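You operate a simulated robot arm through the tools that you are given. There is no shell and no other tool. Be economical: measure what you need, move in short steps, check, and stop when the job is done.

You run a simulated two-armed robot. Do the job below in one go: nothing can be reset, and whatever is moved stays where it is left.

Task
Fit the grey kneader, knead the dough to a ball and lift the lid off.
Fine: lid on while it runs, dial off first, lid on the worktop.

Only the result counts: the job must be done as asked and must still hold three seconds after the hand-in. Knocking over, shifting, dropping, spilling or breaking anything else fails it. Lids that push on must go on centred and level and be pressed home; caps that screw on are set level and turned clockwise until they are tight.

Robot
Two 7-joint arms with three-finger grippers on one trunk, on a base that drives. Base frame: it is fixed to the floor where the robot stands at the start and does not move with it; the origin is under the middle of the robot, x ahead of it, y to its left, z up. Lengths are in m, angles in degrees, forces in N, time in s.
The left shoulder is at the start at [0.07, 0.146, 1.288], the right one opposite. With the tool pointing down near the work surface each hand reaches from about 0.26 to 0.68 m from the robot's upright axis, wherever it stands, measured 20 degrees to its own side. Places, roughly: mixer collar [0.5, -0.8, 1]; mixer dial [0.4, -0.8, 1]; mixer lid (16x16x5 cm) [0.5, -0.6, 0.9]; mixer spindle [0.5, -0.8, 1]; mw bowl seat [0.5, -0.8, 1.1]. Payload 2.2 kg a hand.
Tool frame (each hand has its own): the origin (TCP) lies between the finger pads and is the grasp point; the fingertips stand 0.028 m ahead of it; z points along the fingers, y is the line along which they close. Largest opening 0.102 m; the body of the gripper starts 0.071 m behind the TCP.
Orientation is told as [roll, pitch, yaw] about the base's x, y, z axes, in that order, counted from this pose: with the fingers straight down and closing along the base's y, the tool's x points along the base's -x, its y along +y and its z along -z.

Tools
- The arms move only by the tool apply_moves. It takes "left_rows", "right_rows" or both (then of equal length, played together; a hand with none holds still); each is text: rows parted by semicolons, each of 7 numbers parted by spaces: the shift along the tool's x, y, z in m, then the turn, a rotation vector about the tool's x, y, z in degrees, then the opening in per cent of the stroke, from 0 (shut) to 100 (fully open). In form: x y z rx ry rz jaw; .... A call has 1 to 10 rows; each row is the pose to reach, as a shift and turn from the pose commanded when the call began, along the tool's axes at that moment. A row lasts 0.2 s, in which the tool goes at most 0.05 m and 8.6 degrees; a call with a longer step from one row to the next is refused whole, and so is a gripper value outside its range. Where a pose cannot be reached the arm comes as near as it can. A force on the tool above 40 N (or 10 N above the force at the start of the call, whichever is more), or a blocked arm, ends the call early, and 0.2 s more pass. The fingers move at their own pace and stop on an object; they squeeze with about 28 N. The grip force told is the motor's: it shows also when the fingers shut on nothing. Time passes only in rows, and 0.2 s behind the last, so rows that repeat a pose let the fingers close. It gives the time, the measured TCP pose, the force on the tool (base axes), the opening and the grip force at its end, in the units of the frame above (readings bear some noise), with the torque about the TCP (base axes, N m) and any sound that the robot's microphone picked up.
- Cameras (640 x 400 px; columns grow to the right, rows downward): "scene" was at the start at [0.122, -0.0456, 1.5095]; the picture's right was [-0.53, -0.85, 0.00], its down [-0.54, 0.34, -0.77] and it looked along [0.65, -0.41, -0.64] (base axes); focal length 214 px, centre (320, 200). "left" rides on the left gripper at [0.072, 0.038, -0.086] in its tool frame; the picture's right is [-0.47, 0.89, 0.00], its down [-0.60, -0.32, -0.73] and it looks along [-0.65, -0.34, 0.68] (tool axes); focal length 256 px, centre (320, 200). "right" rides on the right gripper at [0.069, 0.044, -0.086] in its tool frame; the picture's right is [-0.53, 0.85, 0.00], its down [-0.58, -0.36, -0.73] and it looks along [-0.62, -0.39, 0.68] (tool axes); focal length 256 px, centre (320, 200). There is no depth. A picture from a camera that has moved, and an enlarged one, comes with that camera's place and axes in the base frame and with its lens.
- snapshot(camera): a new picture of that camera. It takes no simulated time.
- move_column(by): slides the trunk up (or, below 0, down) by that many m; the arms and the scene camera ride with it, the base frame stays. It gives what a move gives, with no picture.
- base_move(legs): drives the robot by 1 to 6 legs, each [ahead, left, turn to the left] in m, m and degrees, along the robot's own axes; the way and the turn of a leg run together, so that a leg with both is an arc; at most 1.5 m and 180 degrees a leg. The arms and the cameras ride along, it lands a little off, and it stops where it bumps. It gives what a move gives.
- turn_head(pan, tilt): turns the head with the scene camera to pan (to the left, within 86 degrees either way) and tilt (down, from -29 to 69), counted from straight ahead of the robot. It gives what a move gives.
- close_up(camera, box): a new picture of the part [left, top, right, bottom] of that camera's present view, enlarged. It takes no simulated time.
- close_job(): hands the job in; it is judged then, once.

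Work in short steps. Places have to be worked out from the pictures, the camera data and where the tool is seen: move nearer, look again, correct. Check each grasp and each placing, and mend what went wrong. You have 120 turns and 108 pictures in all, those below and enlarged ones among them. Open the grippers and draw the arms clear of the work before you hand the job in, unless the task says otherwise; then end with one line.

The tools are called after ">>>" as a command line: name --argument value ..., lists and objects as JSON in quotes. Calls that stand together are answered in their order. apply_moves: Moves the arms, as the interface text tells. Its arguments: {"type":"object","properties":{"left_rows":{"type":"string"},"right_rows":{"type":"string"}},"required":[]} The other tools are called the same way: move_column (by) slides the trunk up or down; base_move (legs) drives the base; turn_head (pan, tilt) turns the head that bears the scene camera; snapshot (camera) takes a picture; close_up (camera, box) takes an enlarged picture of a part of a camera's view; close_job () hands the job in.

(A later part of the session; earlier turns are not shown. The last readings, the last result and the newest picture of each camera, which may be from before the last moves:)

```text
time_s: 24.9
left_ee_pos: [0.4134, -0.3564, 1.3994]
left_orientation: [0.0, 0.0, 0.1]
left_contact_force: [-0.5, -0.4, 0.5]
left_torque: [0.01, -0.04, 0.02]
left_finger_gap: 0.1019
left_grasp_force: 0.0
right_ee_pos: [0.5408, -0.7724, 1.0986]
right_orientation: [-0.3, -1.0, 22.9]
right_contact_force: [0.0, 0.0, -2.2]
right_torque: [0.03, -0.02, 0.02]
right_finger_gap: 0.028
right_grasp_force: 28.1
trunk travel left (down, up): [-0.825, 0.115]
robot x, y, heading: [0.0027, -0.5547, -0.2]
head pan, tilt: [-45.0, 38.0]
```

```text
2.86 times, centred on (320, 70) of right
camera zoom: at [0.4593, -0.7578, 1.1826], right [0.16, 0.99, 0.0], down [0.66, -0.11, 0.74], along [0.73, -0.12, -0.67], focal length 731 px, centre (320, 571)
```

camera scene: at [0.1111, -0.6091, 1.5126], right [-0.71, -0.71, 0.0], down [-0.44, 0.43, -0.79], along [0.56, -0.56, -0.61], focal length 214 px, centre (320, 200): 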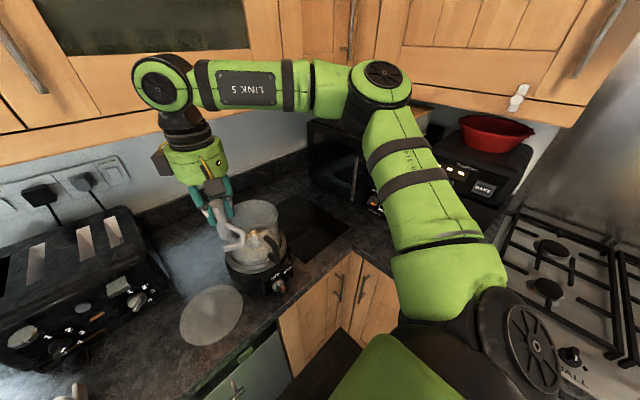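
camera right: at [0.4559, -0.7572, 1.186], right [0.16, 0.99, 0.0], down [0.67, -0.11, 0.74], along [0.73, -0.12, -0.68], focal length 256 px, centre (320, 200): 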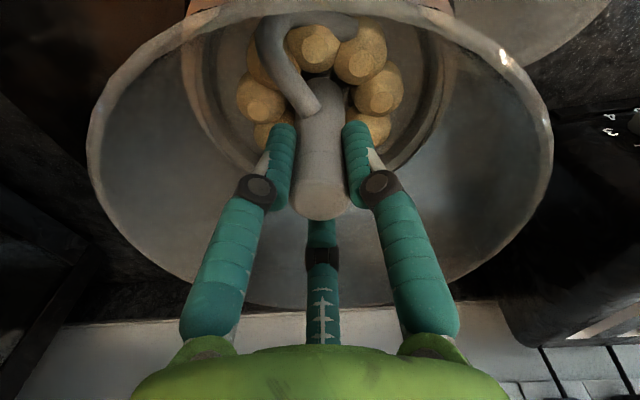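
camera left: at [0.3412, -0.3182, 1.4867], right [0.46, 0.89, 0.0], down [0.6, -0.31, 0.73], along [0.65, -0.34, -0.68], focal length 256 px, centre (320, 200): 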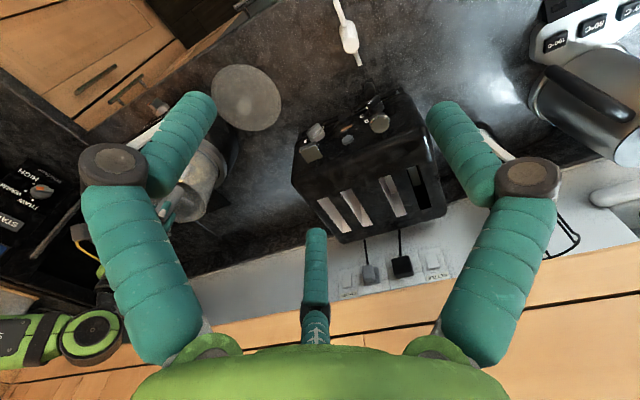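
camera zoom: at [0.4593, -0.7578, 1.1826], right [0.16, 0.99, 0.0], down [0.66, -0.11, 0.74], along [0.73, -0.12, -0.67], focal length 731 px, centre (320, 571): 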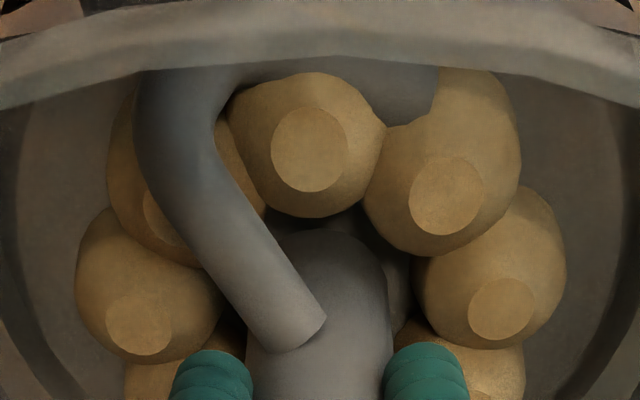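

The hand is free now at x 0.541. A greyish shape right of the hub may be the spindle; I enlarge.

>>> close_up --camera "right" --box '[300, 60, 370, 130]'

>>> close_up --camera "scene" --box '[235, 205, 275, 255]'

```text
5.71 times, centred on (335, 95) of right
camera zoom: at [0.4593, -0.7578, 1.1826], right [0.16, 0.99, 0.0], down [0.66, -0.11, 0.74], along [0.73, -0.12, -0.67], focal length 1463 px, centre (234, 800)
```

zoom: 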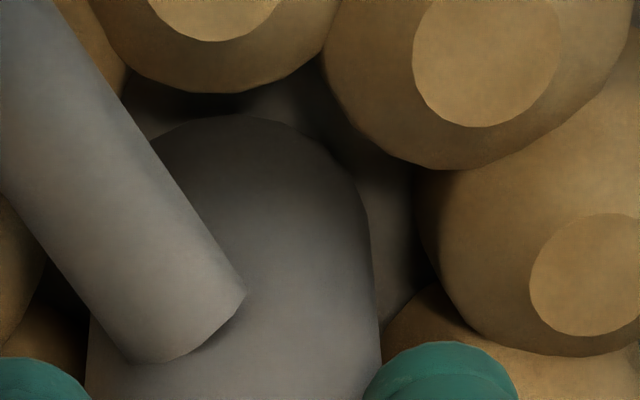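

```text
8.00 times, centred on (255, 230) of scene
camera zoom: at [0.1116, -0.6126, 1.5124], right [-0.71, -0.71, 0.0], down [-0.44, 0.44, -0.79], along [0.56, -0.56, -0.62], focal length 1716 px, centre (840, -40)
```

zoom: 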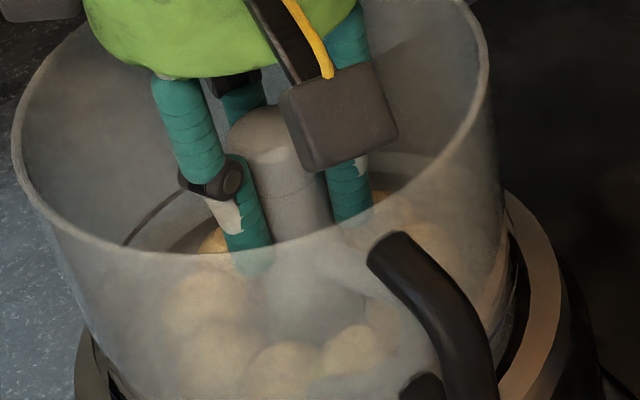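

The spindle isn't visible outside, so it is likely in the bore. I test by shifting 5 mm toward +x and watching the side force.

>>> apply_moves --right_rows "-0.0028 -0.001 0 0 0 0 10;-0.0055 -0.002 0 0 0 0 10;-0.0055 -0.002 0 0 0 0 10"

>>> apply_moves --right_rows "0.0055 0.002 0 0 0 0 10;0.008 0.003 0 0 0 0 10;0.011 0.004 0 0 0 0 10;0.011 0.004 0 0 0 0 10"

```text
time_s: 25.7
left_ee_pos: [0.4095, -0.3572, 1.401]
left_orientation: [-0.1, -0.3, 0.0]
left_contact_force: [-1.2, 0.8, -0.1]
left_torque: [-0.01, 0.03, 0.03]
left_finger_gap: 0.102
left_grasp_force: 0.1
right_ee_pos: [0.5404, -0.7717, 1.098]
right_orientation: [-0.2, -0.7, 22.9]
right_contact_force: [-13.3, -1.0, -4.4]
right_torque: [-0.01, 0.94, -0.01]
right_finger_gap: 0.0279
right_grasp_force: 27.6
trunk travel left (down, up): [-0.825, 0.115]
robot x, y, heading: [-0.0022, -0.5504, -0.0]
head pan, tilt: [-45.0, 38.0]
```

```text
time_s: 26.7
left_ee_pos: [0.4138, -0.3559, 1.3991]
left_orientation: [-0.1, 0.1, 0.1]
left_contact_force: [0.6, -0.5, 0.2]
left_torque: [-0.01, 0.02, 0.03]
left_finger_gap: 0.1019
left_grasp_force: 0.2
right_ee_pos: [0.5336, -0.7707, 1.098]
right_orientation: [-0.2, -1.0, 22.8]
right_contact_force: [-0.2, -0.8, -2.9]
right_torque: [-0.01, -0.04, 0.0]
right_finger_gap: 0.0279
right_grasp_force: 27.3
trunk travel left (down, up): [-0.825, 0.115]
robot x, y, heading: [0.0014, -0.5485, 0.2]
head pan, tilt: [-45.0, 38.0]
```

Blocked at x≈0.5405, free at 0.5336. I move further to -x to find whether there's a wall on the other side.

>>> apply_moves --right_rows "0.003 0.001 0 0 0 0 10;0.006 0.002 0 0 0 0 10;0.009 0.003 0 0 0 0 10;0.009 0.003 0 0 0 0 10"

>>> close_up --camera "right" --box '[260, 20, 400, 140]'

```text
time_s: 27.7
left_ee_pos: [0.418, -0.3553, 1.398]
left_orientation: [-0.2, 0.3, 0.1]
left_contact_force: [0.6, 0.1, -0.3]
left_torque: [0.02, -0.05, -0.01]
left_finger_gap: 0.1019
left_grasp_force: 0.0
right_ee_pos: [0.5287, -0.7721, 1.0984]
right_orientation: [-0.3, -1.4, 22.8]
right_contact_force: [19.8, 0.5, 8.6]
right_torque: [0.04, -1.0, 0.0]
right_finger_gap: 0.028
right_grasp_force: 28.2
trunk travel left (down, up): [-0.825, 0.115]
robot x, y, heading: [0.0007, -0.551, -0.2]
head pan, tilt: [-45.0, 38.0]
```

```text
3.33 times, centred on (330, 80) of right
camera zoom: at [0.4482, -0.7575, 1.1828], right [0.16, 0.99, 0.01], down [0.66, -0.12, 0.75], along [0.74, -0.12, -0.67], focal length 853 px, centre (287, 600)
```

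zoom: 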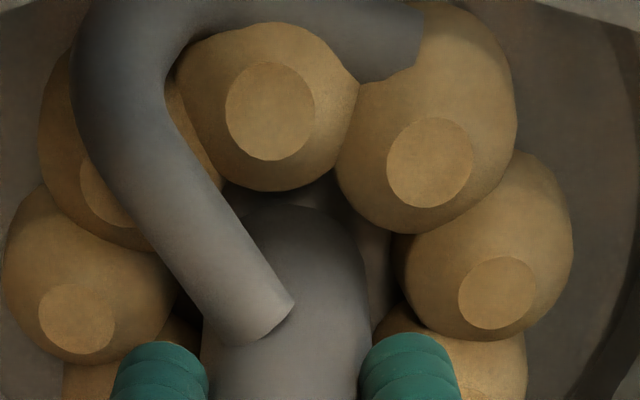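

There's a wall on both sides with ~5 mm play: the spindle is in the bore, centre x≈0.5355. I centre, level the ~1° tilt, and check forces.

>>> apply_moves --right_rows "-0.005 -0.0017 0 0 0 0 10;-0.0105 -0.0035 0 -0.4 1.0 0 10;-0.0105 -0.0035 0 -0.4 1.0 0 10;-0.0105 -0.0035 0.003 -0.4 1.0 0 10;-0.0105 -0.0035 0.003 -0.4 1.0 0 10"

```text
time_s: 28.9
left_ee_pos: [0.4129, -0.3573, 1.4008]
left_orientation: [-0.2, -0.1, 0.1]
left_contact_force: [0.5, -0.2, -0.2]
left_torque: [0.0, -0.03, 0.04]
left_finger_gap: 0.102
left_grasp_force: 0.0
right_ee_pos: [0.5329, -0.771, 1.0955]
right_orientation: [0.2, 0.2, 22.8]
right_contact_force: [-2.6, 0.4, 3.7]
right_torque: [0.07, 0.62, -0.03]
right_finger_gap: 0.0279
right_grasp_force: 27.1
trunk travel left (down, up): [-0.825, 0.115]
robot x, y, heading: [0.0001, -0.5545, 0.1]
head pan, tilt: [-45.0, 38.0]
```

A torque couple suggests the hub sits square at about pitch -0.6°. I relax the tilt and lower in 2 mm steps.

>>> apply_moves --right_rows "-0.001 0 0 0.3 -0.7 0 10;-0.001 0 0.003 0.3 -0.7 0 10;-0.001 0 0.005 0.3 -0.7 0 10;-0.001 0 0.007 0.3 -0.7 0 10;-0.001 0 0.007 0.3 -0.7 0 10"

```text
time_s: 30.1
left_ee_pos: [0.4088, -0.3561, 1.4018]
left_orientation: [-0.1, -0.2, 0.1]
left_contact_force: [0.1, 0.1, -0.1]
left_torque: [0.03, 0.03, 0.03]
left_finger_gap: 0.1022
left_grasp_force: 0.0
right_ee_pos: [0.5354, -0.7707, 1.0928]
right_orientation: [-0.4, -1.4, 22.8]
right_contact_force: [7.2, -8.1, 37.0]
right_torque: [-0.46, -0.01, 0.01]
right_finger_gap: 0.028
right_grasp_force: 28.3
trunk travel left (down, up): [-0.825, 0.115]
robot x, y, heading: [-0.0013, -0.551, -0.0]
head pan, tilt: [-45.0, 38.0]
```

37 N up at z 1.093: either seated or keyed. I twist gently under this pressure to see whether it drops further.

>>> apply_moves --right_rows "-0 0 -0.002 0 0 6 10;0 0 -0.002 0 0 12 10;0 0 -0.002 0 0 18 10;0 0 -0.002 0 0 24 10;0 0 -0.002 0 0 30 10;0 0 -0.002 0 0 30 10"

```text
time_s: 31.5
left_ee_pos: [0.4106, -0.3561, 1.4012]
left_orientation: [-0.1, 0.0, 0.1]
left_contact_force: [-0.3, -0.3, 0.3]
left_torque: [0.01, -0.01, 0.0]
left_finger_gap: 0.1021
left_grasp_force: 0.1
right_ee_pos: [0.5351, -0.7709, 1.0931]
right_orientation: [0.3, -1.2, -7.2]
right_contact_force: [10.4, -6.4, 30.2]
right_torque: [-0.61, -0.04, 0.02]
right_finger_gap: 0.0278
right_grasp_force: 28.3
trunk travel left (down, up): [-0.825, 0.115]
robot x, y, heading: [-0.0014, -0.5528, 0.2]
head pan, tilt: [-45.0, 38.0]
```

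Twisting gives no drop. I look at the hook relative to the bowl floor.

>>> close_up --camera "right" --box '[240, 0, 420, 140]'

>>> close_up --camera "scene" --box '[225, 190, 295, 290]'

```text
2.86 times, centred on (330, 70) of right
camera zoom: at [0.4722, -0.7184, 1.1789], right [0.64, 0.77, 0.01], down [0.51, -0.44, 0.74], along [0.58, -0.47, -0.67], focal length 731 px, centre (291, 571)
```

zoom: 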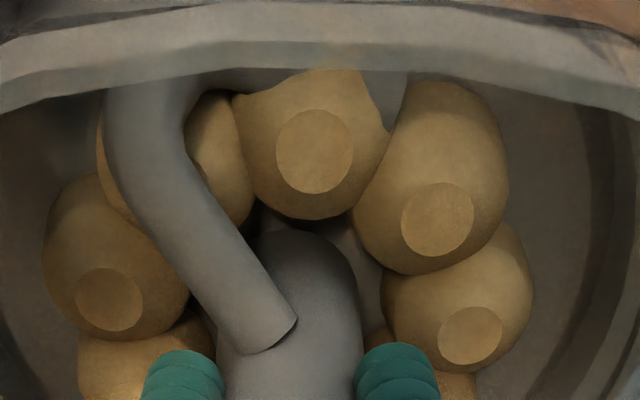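

```text
4.00 times, centred on (260, 240) of scene
camera zoom: at [0.1085, -0.6123, 1.5128], right [-0.71, -0.71, 0.0], down [-0.43, 0.44, -0.79], along [0.56, -0.56, -0.61], focal length 858 px, centre (560, 40)
```

zoom: 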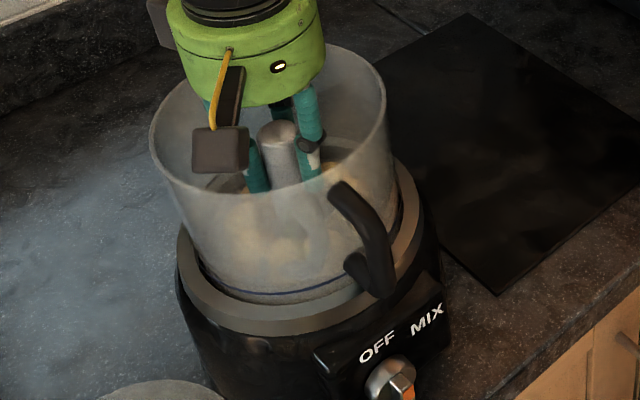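

It looks seated on the bowl floor with the hook arm among the dough. I relieve pressure and open the fingers, then lift the hand.

>>> apply_moves --right_rows "0 0 -0.003 0 0 0 10;0 0 -0.005 0 0 0 25;0 0 -0.005 0 0 0 40;0 0 -0.005 0 0 0 50"

>>> close_up --camera "right" --box '[220, 0, 420, 240]'

```text
time_s: 32.5
left_ee_pos: [0.4142, -0.3571, 1.3982]
left_orientation: [0.0, 0.0, 0.1]
left_contact_force: [-0.1, 0.4, 0.1]
left_torque: [-0.03, -0.01, -0.01]
left_finger_gap: 0.102
left_grasp_force: 0.0
right_ee_pos: [0.5348, -0.7725, 1.0926]
right_orientation: [0.2, -0.4, -7.1]
right_contact_force: [0.2, -1.6, -0.3]
right_torque: [0.03, 0.02, -0.05]
right_finger_gap: 0.0511
right_grasp_force: 0.1
trunk travel left (down, up): [-0.825, 0.115]
robot x, y, heading: [0.0031, -0.5532, 0.0]
head pan, tilt: [-45.0, 38.0]
```

```text
1.67 times, centred on (320, 120) of right
camera zoom: at [0.4726, -0.7199, 1.1784], right [0.64, 0.77, 0.0], down [0.52, -0.43, 0.73], along [0.57, -0.46, -0.68], focal length 427 px, centre (320, 333)
```

zoom: 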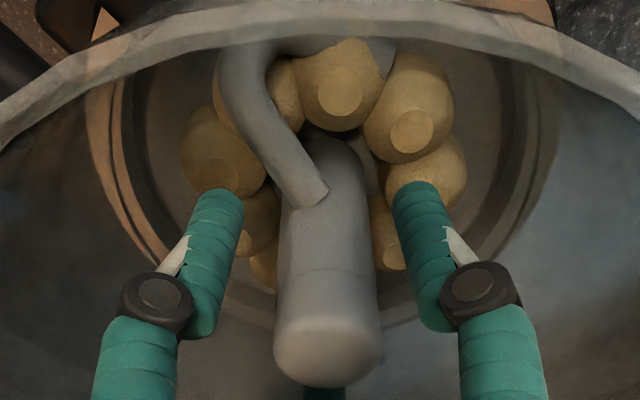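

The hub stands by itself. I raise the hand 0.17 straight up and inspect.

>>> apply_moves --right_rows "0 0 -0.03 0 0 0 50;0 0 -0.07 0 0 0 50;0 0 -0.11 0 0 0 50;0 0 -0.14 0 0 0 60;0 0 -0.17 0 0 0 80"

>>> close_up --camera "scene" --box '[210, 180, 310, 300]'

>>> snapshot --camera "right"

```text
time_s: 33.7
left_ee_pos: [0.413, -0.3568, 1.3993]
left_orientation: [-0.2, 0.0, 0.1]
left_contact_force: [-0.1, -0.4, -0.9]
left_torque: [-0.05, 0.0, 0.01]
left_finger_gap: 0.1022
left_grasp_force: 0.0
right_ee_pos: [0.5323, -0.772, 1.2654]
right_orientation: [0.2, -0.5, -7.0]
right_contact_force: [-0.1, 0.4, 0.5]
right_torque: [0.0, -0.02, 0.0]
right_finger_gap: 0.0819
right_grasp_force: 0.0
trunk travel left (down, up): [-0.825, 0.115]
robot x, y, heading: [-0.0002, -0.5493, -0.1]
head pan, tilt: [-45.0, 38.0]
```

```text
3.33 times, centred on (260, 240) of scene
camera zoom: at [0.1107, -0.6126, 1.5125], right [-0.71, -0.71, 0.0], down [-0.43, 0.44, -0.79], along [0.56, -0.56, -0.62], focal length 715 px, centre (520, 67)
```

zoom: 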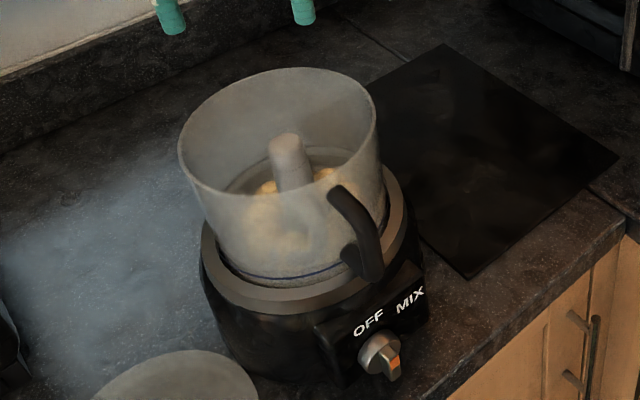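

```text
62 pictures are left
camera right: at [0.4704, -0.7188, 1.3507], right [0.63, 0.77, 0.01], down [0.52, -0.43, 0.74], along [0.57, -0.46, -0.68], focal length 256 px, centre (320, 200)
```

right: 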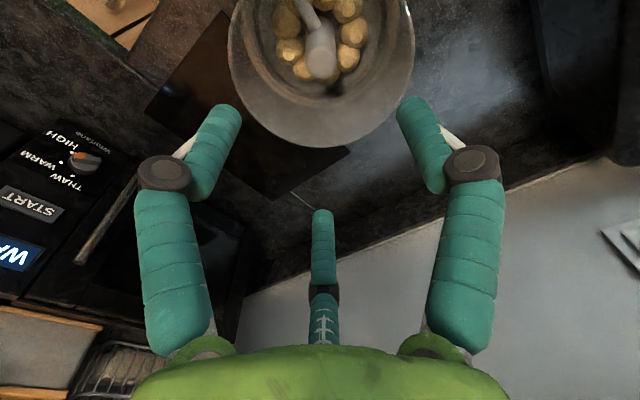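

The kneader is fitted and upright. Now the lid: I take a close-up.

>>> close_up --camera "scene" --box '[160, 260, 270, 360]'

>>> close_up --camera "left" --box '[160, 50, 300, 230]'

```text
4.00 times, centred on (215, 310) of scene
camera zoom: at [0.1107, -0.6126, 1.5125], right [-0.71, -0.71, 0.0], down [-0.43, 0.44, -0.79], along [0.56, -0.56, -0.62], focal length 858 px, centre (740, -240)
```

zoom: 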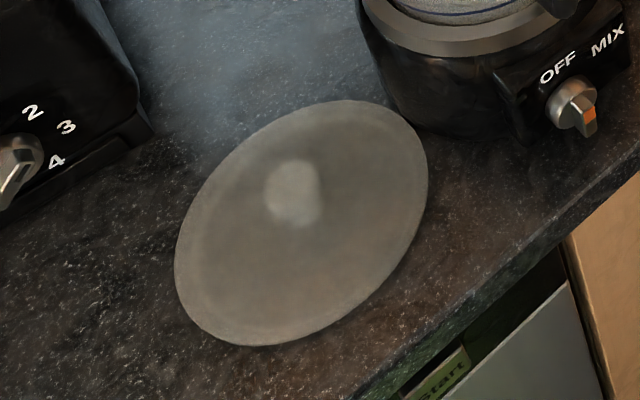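

```text
2.22 times, centred on (230, 140) of left
camera zoom: at [0.3412, -0.3182, 1.4867], right [0.46, 0.89, 0.0], down [0.6, -0.31, 0.73], along [0.65, -0.34, -0.68], focal length 569 px, centre (520, 333)
```

zoom: 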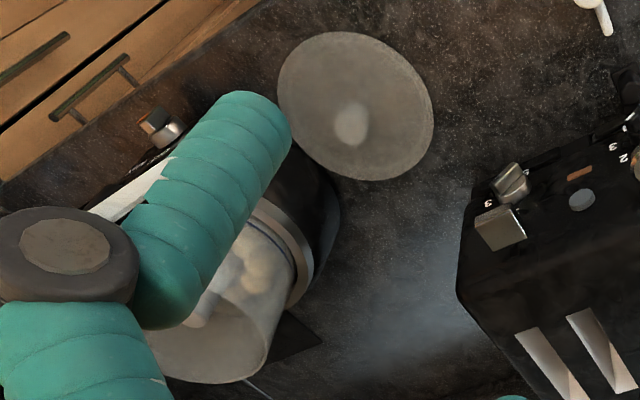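

Lid knob is near [0.503, -0.594], top z≈0.96. I move the hand above it at z≈1.10 with yaw reset, fingers fully open.

>>> apply_moves --right_rows "0.0127 0.0435 0 0 0.2 -2 100;0.0253 0.087 0 0 0.4 -4 100;0.038 0.1305 0 0 0.5 -7 100;0.0506 0.174 0 0 0.5 -7 100;0.0506 0.174 0.045 0 0.5 -7 100;0.0506 0.174 0.09 0 0.5 -7 100;0.0506 0.174 0.13 0 0.5 -7 100;0.0506 0.174 0.16 0 0.5 -7 100;0.0506 0.174 0.16 0 0.5 -7 100"

>>> snapshot --camera "right"

>>> snapshot --camera "scene"

```text
time_s: 35.5
left_ee_pos: [0.4099, -0.3567, 1.4016]
left_orientation: [-0.1, -0.1, 0.0]
left_contact_force: [-0.3, 0.6, -0.4]
left_torque: [-0.01, 0.0, -0.02]
left_finger_gap: 0.1021
left_grasp_force: 0.0
right_ee_pos: [0.4647, -0.6691, 1.1414]
right_orientation: [0.5, -2.3, -0.4]
right_contact_force: [-2.3, -2.3, 10.5]
right_torque: [-0.37, -0.49, -0.25]
right_finger_gap: 0.1032
right_grasp_force: 0.1
right hand out of reach, approached as far as the arm can: row 1, 2, 3, 4, 5, 6, 7, 8
trunk travel left (down, up): [-0.825, 0.115]
robot x, y, heading: [0.0008, -0.5508, 0.1]
head pan, tilt: [-45.0, 38.0]
stopped in row 8 (right hand): the force on the tool passed its limit at 50 N (the readings are from after the stop); the commanded pose is now the measured one
```

```text
59 pictures are left
camera right: at [0.3947, -0.6253, 1.225], right [0.54, 0.84, 0.03], down [0.54, -0.37, 0.75], along [0.64, -0.39, -0.66], focal length 256 px, centre (320, 200)
```

right: 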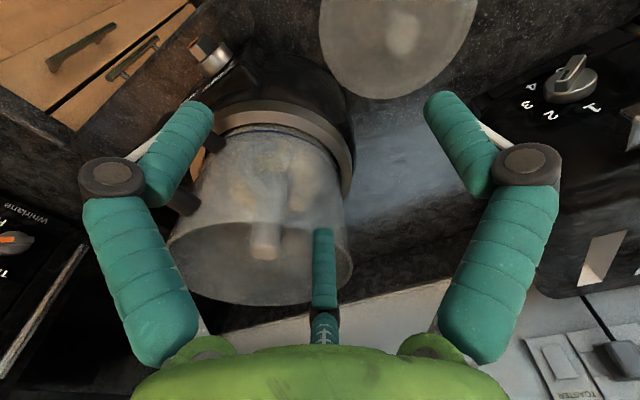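

```text
58 pictures are left
camera scene: at [0.1074, -0.6129, 1.5128], right [-0.71, -0.71, 0.0], down [-0.43, 0.44, -0.79], along [0.56, -0.56, -0.61], focal length 214 px, centre (320, 200)
```

scene: 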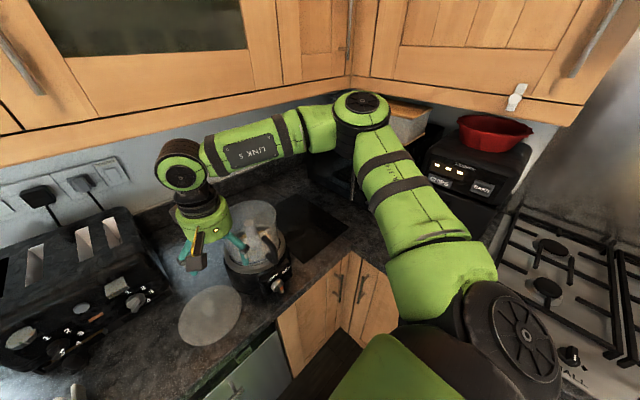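

The hand fell short (out of reach) and a finger touched near the bowl. I raise straight up and check the bowl.

>>> apply_moves --right_rows "0 0 -0.02 0 0 0 100;0 0 -0.05 0 0 0 100;0 0 -0.09 0 0 0 100;0 0 -0.12 0 0 0 100"

>>> close_up --camera "scene" --box '[170, 180, 320, 350]'

```text
time_s: 36.5
left_ee_pos: [0.4147, -0.3566, 1.3999]
left_orientation: [-0.1, 0.1, 0.1]
left_contact_force: [-0.4, -0.5, -0.2]
left_torque: [-0.01, 0.01, -0.01]
left_finger_gap: 0.1021
left_grasp_force: 0.1
right_ee_pos: [0.4655, -0.6749, 1.2508]
right_orientation: [0.6, -2.0, -0.3]
right_contact_force: [0.3, 1.6, 0.2]
right_torque: [-0.01, -0.02, 0.02]
right_finger_gap: 0.1022
right_grasp_force: 0.0
right hand out of reach, approached as far as the arm can: row 4
trunk travel left (down, up): [-0.825, 0.115]
robot x, y, heading: [-0.0033, -0.5493, 0.2]
head pan, tilt: [-45.0, 38.0]
```

```text
2.35 times, centred on (245, 265) of scene
camera zoom: at [0.1121, -0.6132, 1.5124], right [-0.71, -0.71, 0.0], down [-0.44, 0.44, -0.79], along [0.56, -0.56, -0.62], focal length 505 px, centre (496, 47)
```

zoom: 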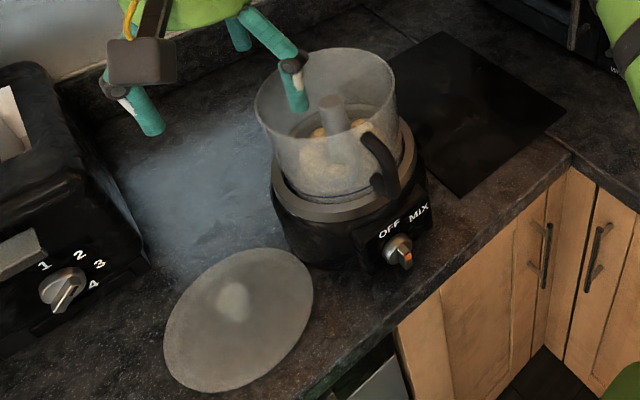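

Bowl and hook are undisturbed. The lid is beyond the arm's inward reach from here, so I drive 0.17 m left.

>>> base_move --legs '[[0, 0.17, 0]]'

>>> snapshot --camera "right"

```text
time_s: 38.0
left_ee_pos: [0.4138, -0.1921, 1.4007]
left_orientation: [0.1, 0.0, -0.1]
left_contact_force: [0.4, -0.9, -0.4]
left_torque: [0.06, 0.01, 0.01]
left_finger_gap: 0.1019
left_grasp_force: 0.1
right_ee_pos: [0.4642, -0.5075, 1.2494]
right_orientation: [0.7, -2.0, -0.4]
right_contact_force: [-0.1, 0.8, 0.4]
right_torque: [0.05, 0.01, -0.01]
right_finger_gap: 0.102
right_grasp_force: 0.0
trunk travel left (down, up): [-0.825, 0.115]
robot x, y, heading: [-0.0001, -0.3819, -0.2]
head pan, tilt: [-45.0, 38.0]
```

```text
56 pictures are left
camera right: at [0.3953, -0.4642, 1.3337], right [0.54, 0.84, 0.03], down [0.55, -0.38, 0.75], along [0.64, -0.39, -0.66], focal length 256 px, centre (320, 200)
```

right: 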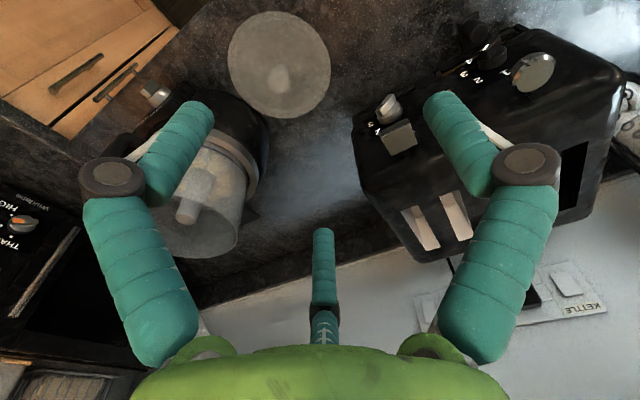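

Knob confirmed near [0.503, -0.589]. I level the hand and move above it, then descend in a second call.

>>> apply_moves --right_rows "-0.013 -0.028 0 0.3 1 0 100;-0.026 -0.056 0 0.7 2 0 100;-0.039 -0.0825 0 0.7 2 0 100;-0.039 -0.0825 0 0.7 2 0 100"

>>> apply_moves --right_rows "0 0 0.05 0 0 0 100;0 0 0.1 0 0 0 100;0 0 0.15 0 0 0 100;0 0 0.2 0 0 0 100;0 0 0.2 0 0 0 100"

>>> snapshot --camera "right"

>>> snapshot --camera "scene"

```text
time_s: 39.0
left_ee_pos: [0.4144, -0.1854, 1.3994]
left_orientation: [-0.1, 0.0, 0.1]
left_contact_force: [0.1, 0.3, -0.1]
left_torque: [-0.02, 0.01, -0.02]
left_finger_gap: 0.1019
left_grasp_force: 0.1
right_ee_pos: [0.5042, -0.5875, 1.2511]
right_orientation: [-0.2, -0.2, -0.2]
right_contact_force: [0.8, 0.9, -1.5]
right_torque: [0.0, 0.0, -0.01]
right_finger_gap: 0.1019
right_grasp_force: 0.0
trunk travel left (down, up): [-0.825, 0.115]
robot x, y, heading: [0.0005, -0.3825, 0.1]
head pan, tilt: [-45.0, 38.0]
```

```text
time_s: 40.1
left_ee_pos: [0.4118, -0.1854, 1.4]
left_orientation: [-0.2, -0.1, 0.1]
left_contact_force: [0.3, 0.3, 0.0]
left_torque: [-0.01, 0.02, 0.02]
left_finger_gap: 0.1017
left_grasp_force: 0.1
right_ee_pos: [0.5045, -0.5882, 1.0499]
right_orientation: [-0.1, -0.1, -0.5]
right_contact_force: [0.0, 0.8, -0.2]
right_torque: [0.01, 0.0, -0.03]
right_finger_gap: 0.1019
right_grasp_force: 0.0
trunk travel left (down, up): [-0.825, 0.115]
robot x, y, heading: [0.001, -0.3795, 0.0]
head pan, tilt: [-45.0, 38.0]
```

```text
55 pictures are left
camera right: at [0.4368, -0.543, 1.136], right [0.54, 0.84, 0.0], down [0.57, -0.37, 0.73], along [0.62, -0.4, -0.68], focal length 256 px, centre (320, 200)
```

right: 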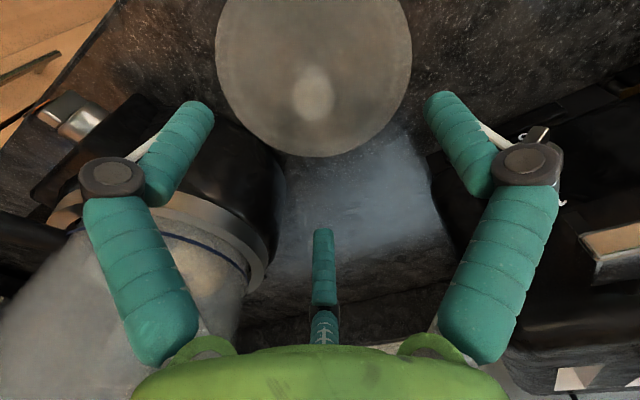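

```text
54 pictures are left
camera scene: at [0.1109, -0.4421, 1.5126], right [-0.71, -0.71, 0.0], down [-0.43, 0.44, -0.79], along [0.56, -0.56, -0.62], focal length 214 px, centre (320, 200)
```

scene: 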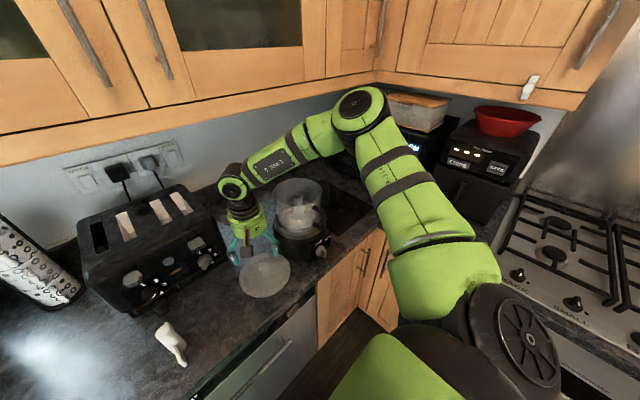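

Knob is slightly to -y; I adjust 4 mm, narrow the fingers to 65% and descend to z≈0.968.

>>> apply_moves --right_rows "-0.001 -0.004 0.02 0 0 0 65;-0.001 -0.004 0.045 0 0 0 65;-0.001 -0.004 0.065 0 0 0 65;-0.001 -0.004 0.082 0 0 0 65;-0.001 -0.004 0.082 0 0 0 65"

>>> close_up --camera "right" --box '[180, 20, 460, 220]'

>>> close_up --camera "scene" --box '[200, 190, 320, 310]'

```text
time_s: 41.4
left_ee_pos: [0.4149, -0.187, 1.4001]
left_orientation: [0.0, 0.0, 0.0]
left_contact_force: [-0.2, 0.8, -0.4]
left_torque: [0.03, 0.0, 0.0]
left_finger_gap: 0.102
left_grasp_force: 0.1
right_ee_pos: [0.49, -0.605, 0.9874]
right_orientation: [-0.2, -0.1, -0.4]
right_contact_force: [1.0, -0.2, 0.6]
right_torque: [0.01, -0.01, -0.03]
right_finger_gap: 0.0665
right_grasp_force: 0.1
right hand out of reach, approached as far as the arm can: row 2, 3, 4, 5
trunk travel left (down, up): [-0.825, 0.115]
robot x, y, heading: [-0.0008, -0.3797, -0.0]
head pan, tilt: [-45.0, 38.0]
```

```text
2.00 times, centred on (320, 120) of right
camera zoom: at [0.4229, -0.5597, 1.0728], right [0.54, 0.84, 0.0], down [0.57, -0.37, 0.73], along [0.62, -0.4, -0.68], focal length 512 px, centre (320, 360)
```

zoom: 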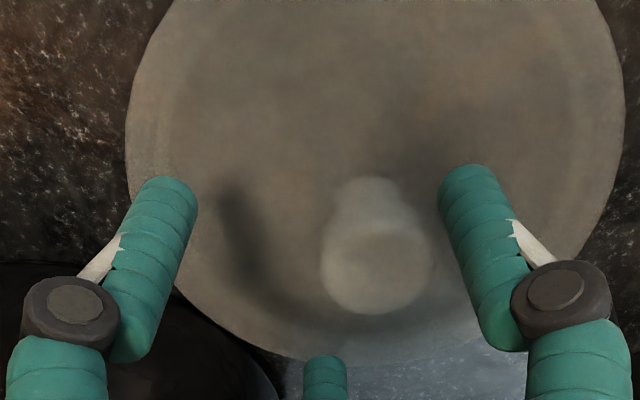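

```text
3.33 times, centred on (260, 250) of scene
camera zoom: at [0.1117, -0.4424, 1.5125], right [-0.71, -0.71, 0.0], down [-0.43, 0.44, -0.79], along [0.56, -0.56, -0.62], focal length 715 px, centre (520, 33)
```

zoom: 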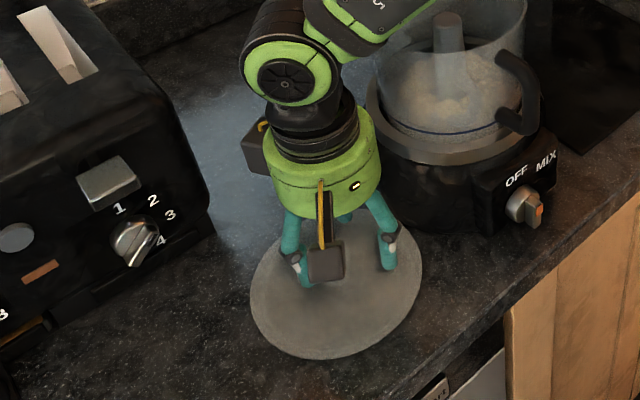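

Reach is limited by trunk height again. I raise the hand 0.1 and lower the trunk 0.15.

>>> apply_moves --right_rows "0 0 -0.04 0 0 0 65;0 0 -0.08 0 0 0 65;0 0 -0.12 0 0 0 65;0 0 -0.15 0 0 0 65"

>>> move_column --by -0.15

```text
time_s: 42.4
left_ee_pos: [0.4131, -0.186, 1.3997]
left_orientation: [-0.1, 0.0, 0.0]
left_contact_force: [0.2, 0.6, 0.1]
left_torque: [-0.02, -0.01, 0.03]
left_finger_gap: 0.1021
left_grasp_force: 0.1
right_ee_pos: [0.4902, -0.6028, 1.1395]
right_orientation: [-0.1, 0.0, -0.4]
right_contact_force: [0.4, -0.2, 0.3]
right_torque: [-0.01, 0.0, 0.03]
right_finger_gap: 0.0662
right_grasp_force: 0.0
trunk travel left (down, up): [-0.825, 0.115]
robot x, y, heading: [0.0012, -0.3855, -0.4]
head pan, tilt: [-45.0, 38.0]
```

```text
time_s: 44.1
left_ee_pos: [0.4137, -0.1866, 1.2491]
left_orientation: [-0.1, -0.1, 0.1]
left_contact_force: [-0.4, -0.3, 0.3]
left_torque: [0.0, 0.01, 0.0]
left_finger_gap: 0.1021
left_grasp_force: 0.0
right_ee_pos: [0.4901, -0.6031, 0.9871]
right_orientation: [-0.2, -0.2, -0.3]
right_contact_force: [0.2, -0.5, 0.8]
right_torque: [0.0, -0.02, -0.01]
right_finger_gap: 0.0664
right_grasp_force: 0.0
trunk travel left (down, up): [-0.675, 0.265]
robot x, y, heading: [0.0008, -0.3796, -0.3]
head pan, tilt: [-45.0, 38.0]
```

Knob is at ≈[0.502, -0.592]. I shift +12 mm in both x and y and lower ~22 mm.

>>> apply_moves --right_rows "-0.012 0.011 0 0 0 0 65;-0.012 0.011 0.01 0 0 0 65;-0.012 0.011 0.022 0 0 0 65;-0.012 0.011 0.022 0 0 0 65"

>>> close_up --camera "right" --box '[180, 20, 460, 220]'

```text
time_s: 45.1
left_ee_pos: [0.4145, -0.1866, 1.2504]
left_orientation: [0.0, 0.0, 0.2]
left_contact_force: [0.1, 0.2, 0.1]
left_torque: [0.0, 0.03, 0.03]
left_finger_gap: 0.1021
left_grasp_force: 0.0
right_ee_pos: [0.502, -0.5918, 0.9643]
right_orientation: [-0.2, 0.0, -0.4]
right_contact_force: [0.3, 0.9, 0.3]
right_torque: [0.01, 0.0, 0.03]
right_finger_gap: 0.0663
right_grasp_force: 0.0
trunk travel left (down, up): [-0.675, 0.265]
robot x, y, heading: [0.0017, -0.3807, -0.1]
head pan, tilt: [-45.0, 38.0]
```

```text
2.00 times, centred on (320, 120) of right
camera zoom: at [0.4347, -0.547, 1.051], right [0.54, 0.84, 0.0], down [0.57, -0.37, 0.73], along [0.62, -0.4, -0.68], focal length 512 px, centre (320, 360)
```

zoom: 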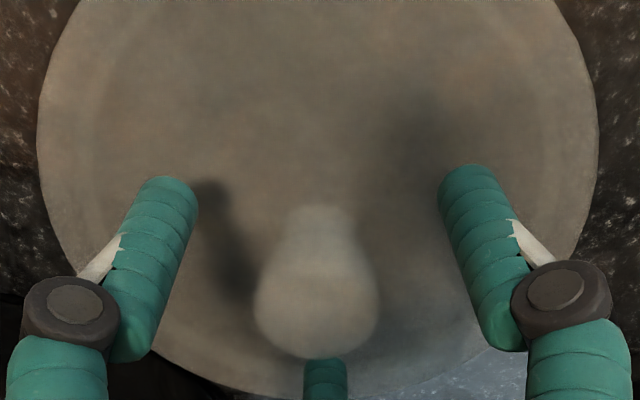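

The knob is centred, its top ~5 mm below the TCP. I lower 8 mm and close.

>>> apply_moves --right_rows "0 0 0.004 0 0 0 65;0 0 0.008 0 0 0 65;0 0 0.008 0 0 0 40;0 0 0.008 0 0 0 20;0 0 0.008 0 0 0 15;0 0 0.008 0 0 0 10;0 0 0.008 0 0 0 10"

>>> close_up --camera "right" --box '[180, 20, 460, 220]'

```text
time_s: 46.7
left_ee_pos: [0.4138, -0.1864, 1.2511]
left_orientation: [-0.1, 0.0, 0.0]
left_contact_force: [-0.5, -0.4, -0.1]
left_torque: [-0.01, 0.01, 0.02]
left_finger_gap: 0.1021
left_grasp_force: 0.0
right_ee_pos: [0.5009, -0.5931, 0.9563]
right_orientation: [-0.3, 0.0, -0.4]
right_contact_force: [-0.3, 0.3, 0.0]
right_torque: [0.02, -0.01, 0.02]
right_finger_gap: 0.032
right_grasp_force: 28.6
trunk travel left (down, up): [-0.675, 0.265]
robot x, y, heading: [-0.0024, -0.3817, 0.0]
head pan, tilt: [-45.0, 38.0]
```

```text
2.00 times, centred on (320, 120) of right
camera zoom: at [0.4344, -0.5475, 1.0434], right [0.54, 0.84, 0.0], down [0.57, -0.37, 0.73], along [0.62, -0.4, -0.68], focal length 512 px, centre (320, 360)
```

zoom: 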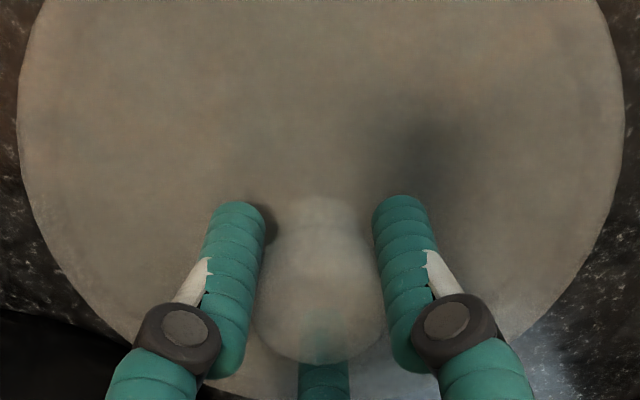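

Grip is firm at 32 mm. I lift 0.15 with the arm and 0.15 with the trunk, then drive back to the right.

>>> apply_moves --right_rows "0 0 -0.02 0 0 0 10;0 0 -0.05 0 0 0 10;0 0 -0.09 0 0 0 10;0 0 -0.13 0 0 0 10;0 0 -0.15 0 0 0 10"

>>> move_column --by 0.15

>>> base_move --legs '[[0, -0.17, 0]]'

>>> snapshot --camera "scene"

>>> snapshot --camera "right"

```text
time_s: 47.9
left_ee_pos: [0.4144, -0.1873, 1.2497]
left_orientation: [-0.2, 0.0, 0.0]
left_contact_force: [0.0, 0.2, -0.6]
left_torque: [-0.01, 0.01, -0.01]
left_finger_gap: 0.102
left_grasp_force: 0.0
right_ee_pos: [0.5005, -0.5924, 1.1076]
right_orientation: [-0.3, 0.0, -0.3]
right_contact_force: [-0.6, -1.0, -0.9]
right_torque: [0.0, 0.01, 0.0]
right_finger_gap: 0.0322
right_grasp_force: 28.1
trunk travel left (down, up): [-0.675, 0.265]
robot x, y, heading: [-0.0001, -0.3809, -0.0]
head pan, tilt: [-45.0, 38.0]
```

```text
time_s: 49.6
left_ee_pos: [0.4142, -0.1863, 1.4]
left_orientation: [-0.1, 0.0, 0.2]
left_contact_force: [-0.8, 0.0, -0.6]
left_torque: [0.0, 0.03, -0.01]
left_finger_gap: 0.1021
left_grasp_force: 0.1
right_ee_pos: [0.5003, -0.5917, 1.2566]
right_orientation: [-0.2, 0.0, -0.5]
right_contact_force: [0.0, 1.1, -0.2]
right_torque: [0.01, -0.05, -0.01]
right_finger_gap: 0.0324
right_grasp_force: 28.4
trunk travel left (down, up): [-0.825, 0.115]
robot x, y, heading: [-0.0006, -0.3821, 0.1]
head pan, tilt: [-45.0, 38.0]
```

```text
time_s: 51.1
left_ee_pos: [0.4144, -0.349, 1.3978]
left_orientation: [-0.4, 0.0, 0.1]
left_contact_force: [0.5, 0.3, 0.1]
left_torque: [-0.03, -0.04, -0.02]
left_finger_gap: 0.102
left_grasp_force: 0.1
right_ee_pos: [0.5016, -0.7556, 1.258]
right_orientation: [-0.4, 0.0, -0.3]
right_contact_force: [0.5, 0.3, -1.6]
right_torque: [-0.01, 0.02, -0.01]
right_finger_gap: 0.0325
right_grasp_force: 28.5
trunk travel left (down, up): [-0.825, 0.115]
robot x, y, heading: [-0.0, -0.5476, 0.0]
head pan, tilt: [-45.0, 38.0]
```

```text
49 pictures are left
camera scene: at [0.1113, -0.6052, 1.5127], right [-0.71, -0.71, 0.0], down [-0.43, 0.43, -0.79], along [0.56, -0.56, -0.61], focal length 214 px, centre (320, 200)
```

scene: 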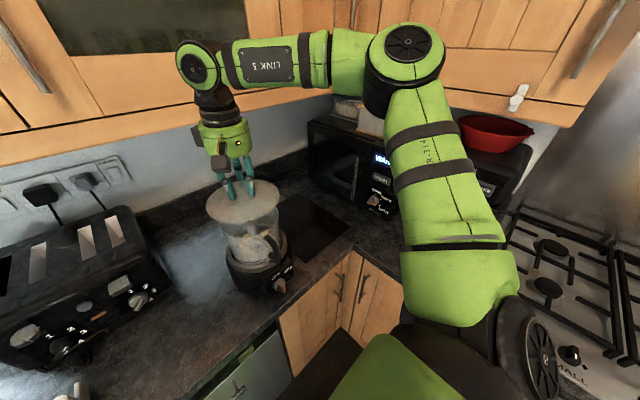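

```text
48 pictures are left
camera right: at [0.434, -0.7102, 1.3442], right [0.54, 0.84, -0.01], down [0.57, -0.36, 0.73], along [0.62, -0.4, -0.68], focal length 256 px, centre (320, 200)
```

right: 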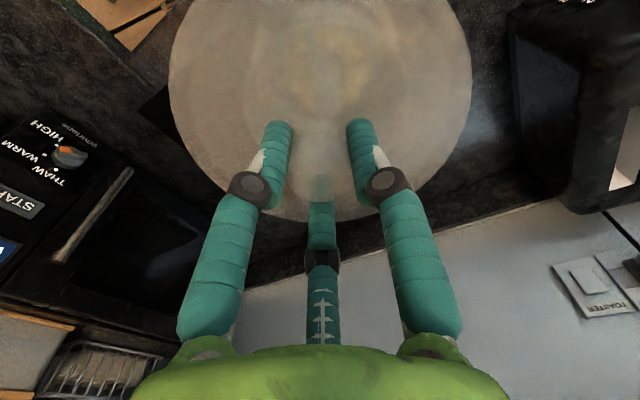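

I move over the bowl axis [0.535, -0.771] and lower to about 2 cm above the rim.

>>> apply_moves --right_rows "-0.017 -0.008 0 0 0 0 10;-0.034 -0.0155 0 0 0 0 10;-0.034 -0.0155 0.03 0 0 0 10;-0.034 -0.0155 0.06 0 0 0 10;-0.034 -0.0155 0.07 0 0 0 10;-0.034 -0.0155 0.07 0 0 0 10"

>>> close_up --camera "scene" --box '[190, 160, 330, 310]'

>>> close_up --camera "right" --box '[150, 0, 490, 230]'

```text
time_s: 52.5
left_ee_pos: [0.414, -0.3544, 1.3995]
left_orientation: [-0.1, 0.0, 0.2]
left_contact_force: [0.2, -0.5, 2.3]
left_torque: [0.04, -0.02, 0.0]
left_finger_gap: 0.1021
left_grasp_force: 0.0
right_ee_pos: [0.5343, -0.775, 1.1882]
right_orientation: [-0.3, -0.1, -0.3]
right_contact_force: [0.4, 0.5, 0.1]
right_torque: [0.02, 0.03, 0.01]
right_finger_gap: 0.0321
right_grasp_force: 28.2
trunk travel left (down, up): [-0.825, 0.115]
robot x, y, heading: [0.003, -0.5467, 0.1]
head pan, tilt: [-45.0, 38.0]
```

```text
2.67 times, centred on (260, 235) of scene
camera zoom: at [0.1109, -0.61, 1.5125], right [-0.71, -0.71, 0.0], down [-0.43, 0.44, -0.79], along [0.56, -0.56, -0.62], focal length 572 px, centre (480, 107)
```

zoom: 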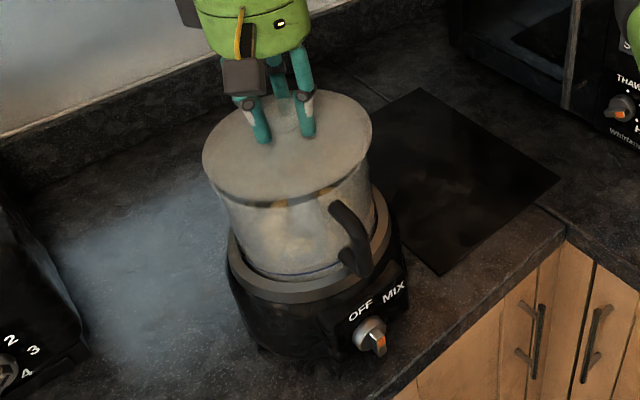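

```text
1.74 times, centred on (320, 115) of right
camera zoom: at [0.4675, -0.7297, 1.2731], right [0.54, 0.84, 0.0], down [0.57, -0.37, 0.73], along [0.62, -0.4, -0.68], focal length 445 px, centre (320, 348)
```

zoom: 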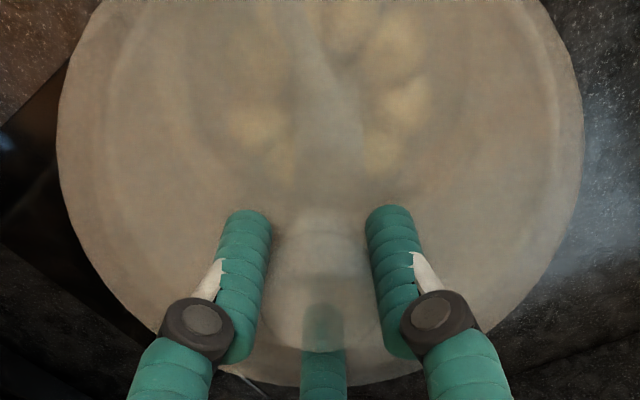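

Hub under the translucent lid suggests a +3 mm y correction. I apply it, lower 18 mm, and look.

>>> apply_moves --right_rows "-0.001 0.003 0 0.2 0 0 10;-0.001 0.003 0.01 0.2 0 0 10;-0.001 0.003 0.018 0.2 0 0 10;-0.001 0.003 0.018 0.2 0 0 10"

>>> close_up --camera "scene" --box '[200, 180, 300, 290]'

>>> snapshot --camera "left"

```text
time_s: 53.5
left_ee_pos: [0.413, -0.3534, 1.3992]
left_orientation: [-0.1, -0.1, 0.1]
left_contact_force: [-0.8, 0.1, -0.7]
left_torque: [-0.01, -0.03, 0.02]
left_finger_gap: 0.1016
left_grasp_force: 0.0
right_ee_pos: [0.5365, -0.7705, 1.1728]
right_orientation: [-0.3, -0.4, -0.3]
right_contact_force: [2.6, 0.3, 15.2]
right_torque: [0.02, -0.05, 0.02]
right_finger_gap: 0.0325
right_grasp_force: 27.2
trunk travel left (down, up): [-0.825, 0.115]
robot x, y, heading: [0.0001, -0.5509, 0.1]
head pan, tilt: [-45.0, 38.0]
```

```text
3.64 times, centred on (250, 235) of scene
camera zoom: at [0.1092, -0.609, 1.5129], right [-0.71, -0.71, 0.0], down [-0.43, 0.44, -0.79], along [0.56, -0.56, -0.61], focal length 780 px, centre (574, 73)
```

zoom: 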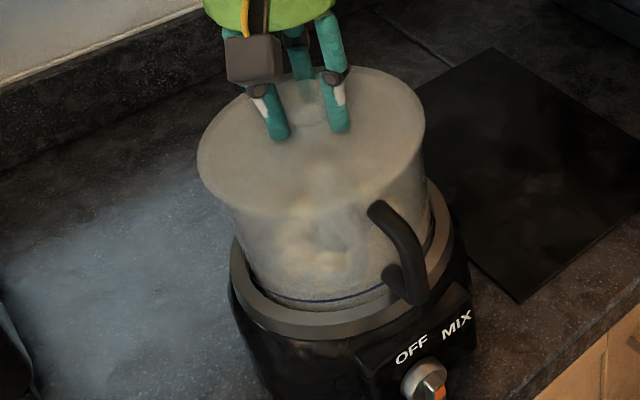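

```text
44 pictures are left
camera left: at [0.3401, -0.3148, 1.487], right [0.46, 0.89, 0.0], down [0.6, -0.31, 0.73], along [0.65, -0.34, -0.68], focal length 256 px, centre (320, 200)
```

left: 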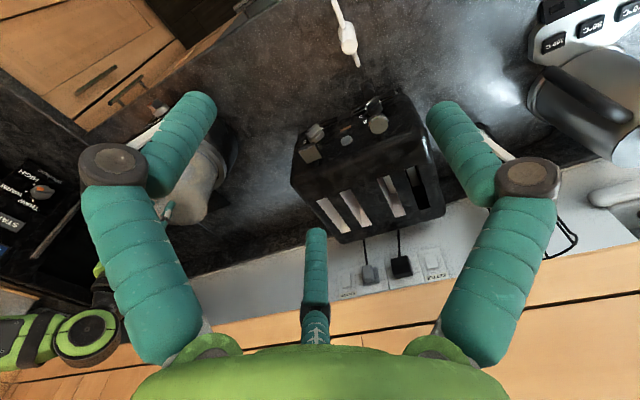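

Contact at z 1.173 with 15 N: lid sits on the rim, seemingly ~4 mm off toward +x/+y. I check with the right camera and a bigger enlargement.

>>> close_up --camera "right" --box '[150, 0, 490, 230]'

>>> close_up --camera "scene" --box '[215, 190, 285, 260]'

```text
1.74 times, centred on (320, 115) of right
camera zoom: at [0.4678, -0.7259, 1.2577], right [0.54, 0.84, 0.0], down [0.57, -0.36, 0.74], along [0.62, -0.4, -0.68], focal length 445 px, centre (320, 348)
```

zoom: 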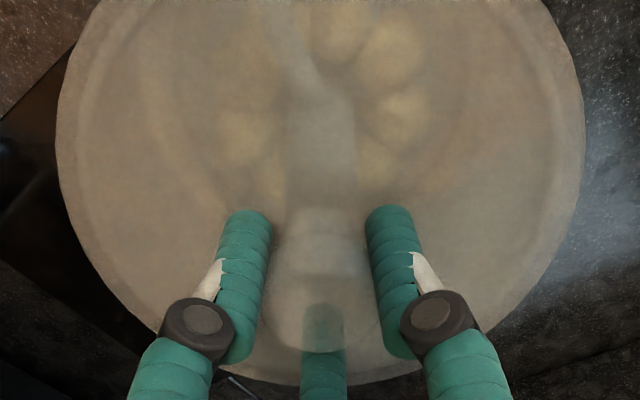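

```text
5.71 times, centred on (250, 225) of scene
camera zoom: at [0.1092, -0.609, 1.5129], right [-0.71, -0.71, 0.0], down [-0.43, 0.44, -0.79], along [0.56, -0.56, -0.61], focal length 1226 px, centre (720, 57)
```

zoom: 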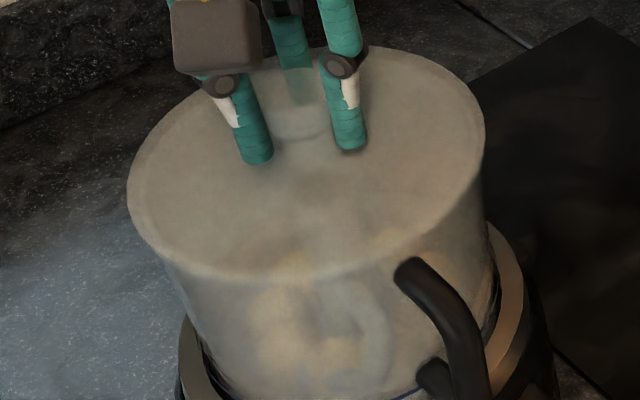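

The lid is within ~2 mm of centred. I lift 4 mm, shift 2 mm to -x and 1 mm to -y, and press down gently.

>>> apply_moves --right_rows "0 0 -0.006 0 0 0 10;0.002 -0.001 -0.006 0 -0.2 0 10;0.002 -0.001 -0.002 0 -0.2 0 10;0.002 -0.001 0.002 0 -0.2 0 10;0.002 -0.001 0.002 0 -0.2 0 10"

```text
time_s: 54.7
left_ee_pos: [0.4137, -0.3529, 1.3993]
left_orientation: [-0.2, 0.0, 0.0]
left_contact_force: [-0.8, 0.1, 0.2]
left_torque: [0.02, -0.05, -0.05]
left_finger_gap: 0.1018
left_grasp_force: 0.2
right_ee_pos: [0.5362, -0.7713, 1.1721]
right_orientation: [-0.3, -0.7, -0.3]
right_contact_force: [10.8, 0.8, 23.2]
right_torque: [0.15, -0.33, 0.0]
right_finger_gap: 0.0323
right_grasp_force: 28.0
trunk travel left (down, up): [-0.825, 0.115]
robot x, y, heading: [0.0008, -0.5458, -0.1]
head pan, tilt: [-45.0, 38.0]
```

The bowl pushes the lid toward +x, so it engages; I move the command 3 mm back to +x and press further.

>>> apply_moves --right_rows "-0.003 0 0 0 0 0 10;-0.003 0 0.003 0 0.3 0 10;-0.003 0 0.006 0 0.3 0 10;-0.003 0 0.008 0 0.3 0 10;-0.003 0 0.008 0 0.3 0 10"

```text
time_s: 55.9
left_ee_pos: [0.4117, -0.3512, 1.4008]
left_orientation: [-0.2, -0.2, 0.1]
left_contact_force: [0.2, 0.0, -0.2]
left_torque: [0.02, 0.03, -0.02]
left_finger_gap: 0.1021
left_grasp_force: 0.1
right_ee_pos: [0.5352, -0.7706, 1.1643]
right_orientation: [-0.4, -0.3, -0.3]
right_contact_force: [5.9, 0.8, 29.1]
right_torque: [0.17, 0.38, 0.06]
right_finger_gap: 0.0321
right_grasp_force: 28.0
trunk travel left (down, up): [-0.825, 0.115]
robot x, y, heading: [0.0006, -0.5503, 0.2]
head pan, tilt: [-45.0, 38.0]
```

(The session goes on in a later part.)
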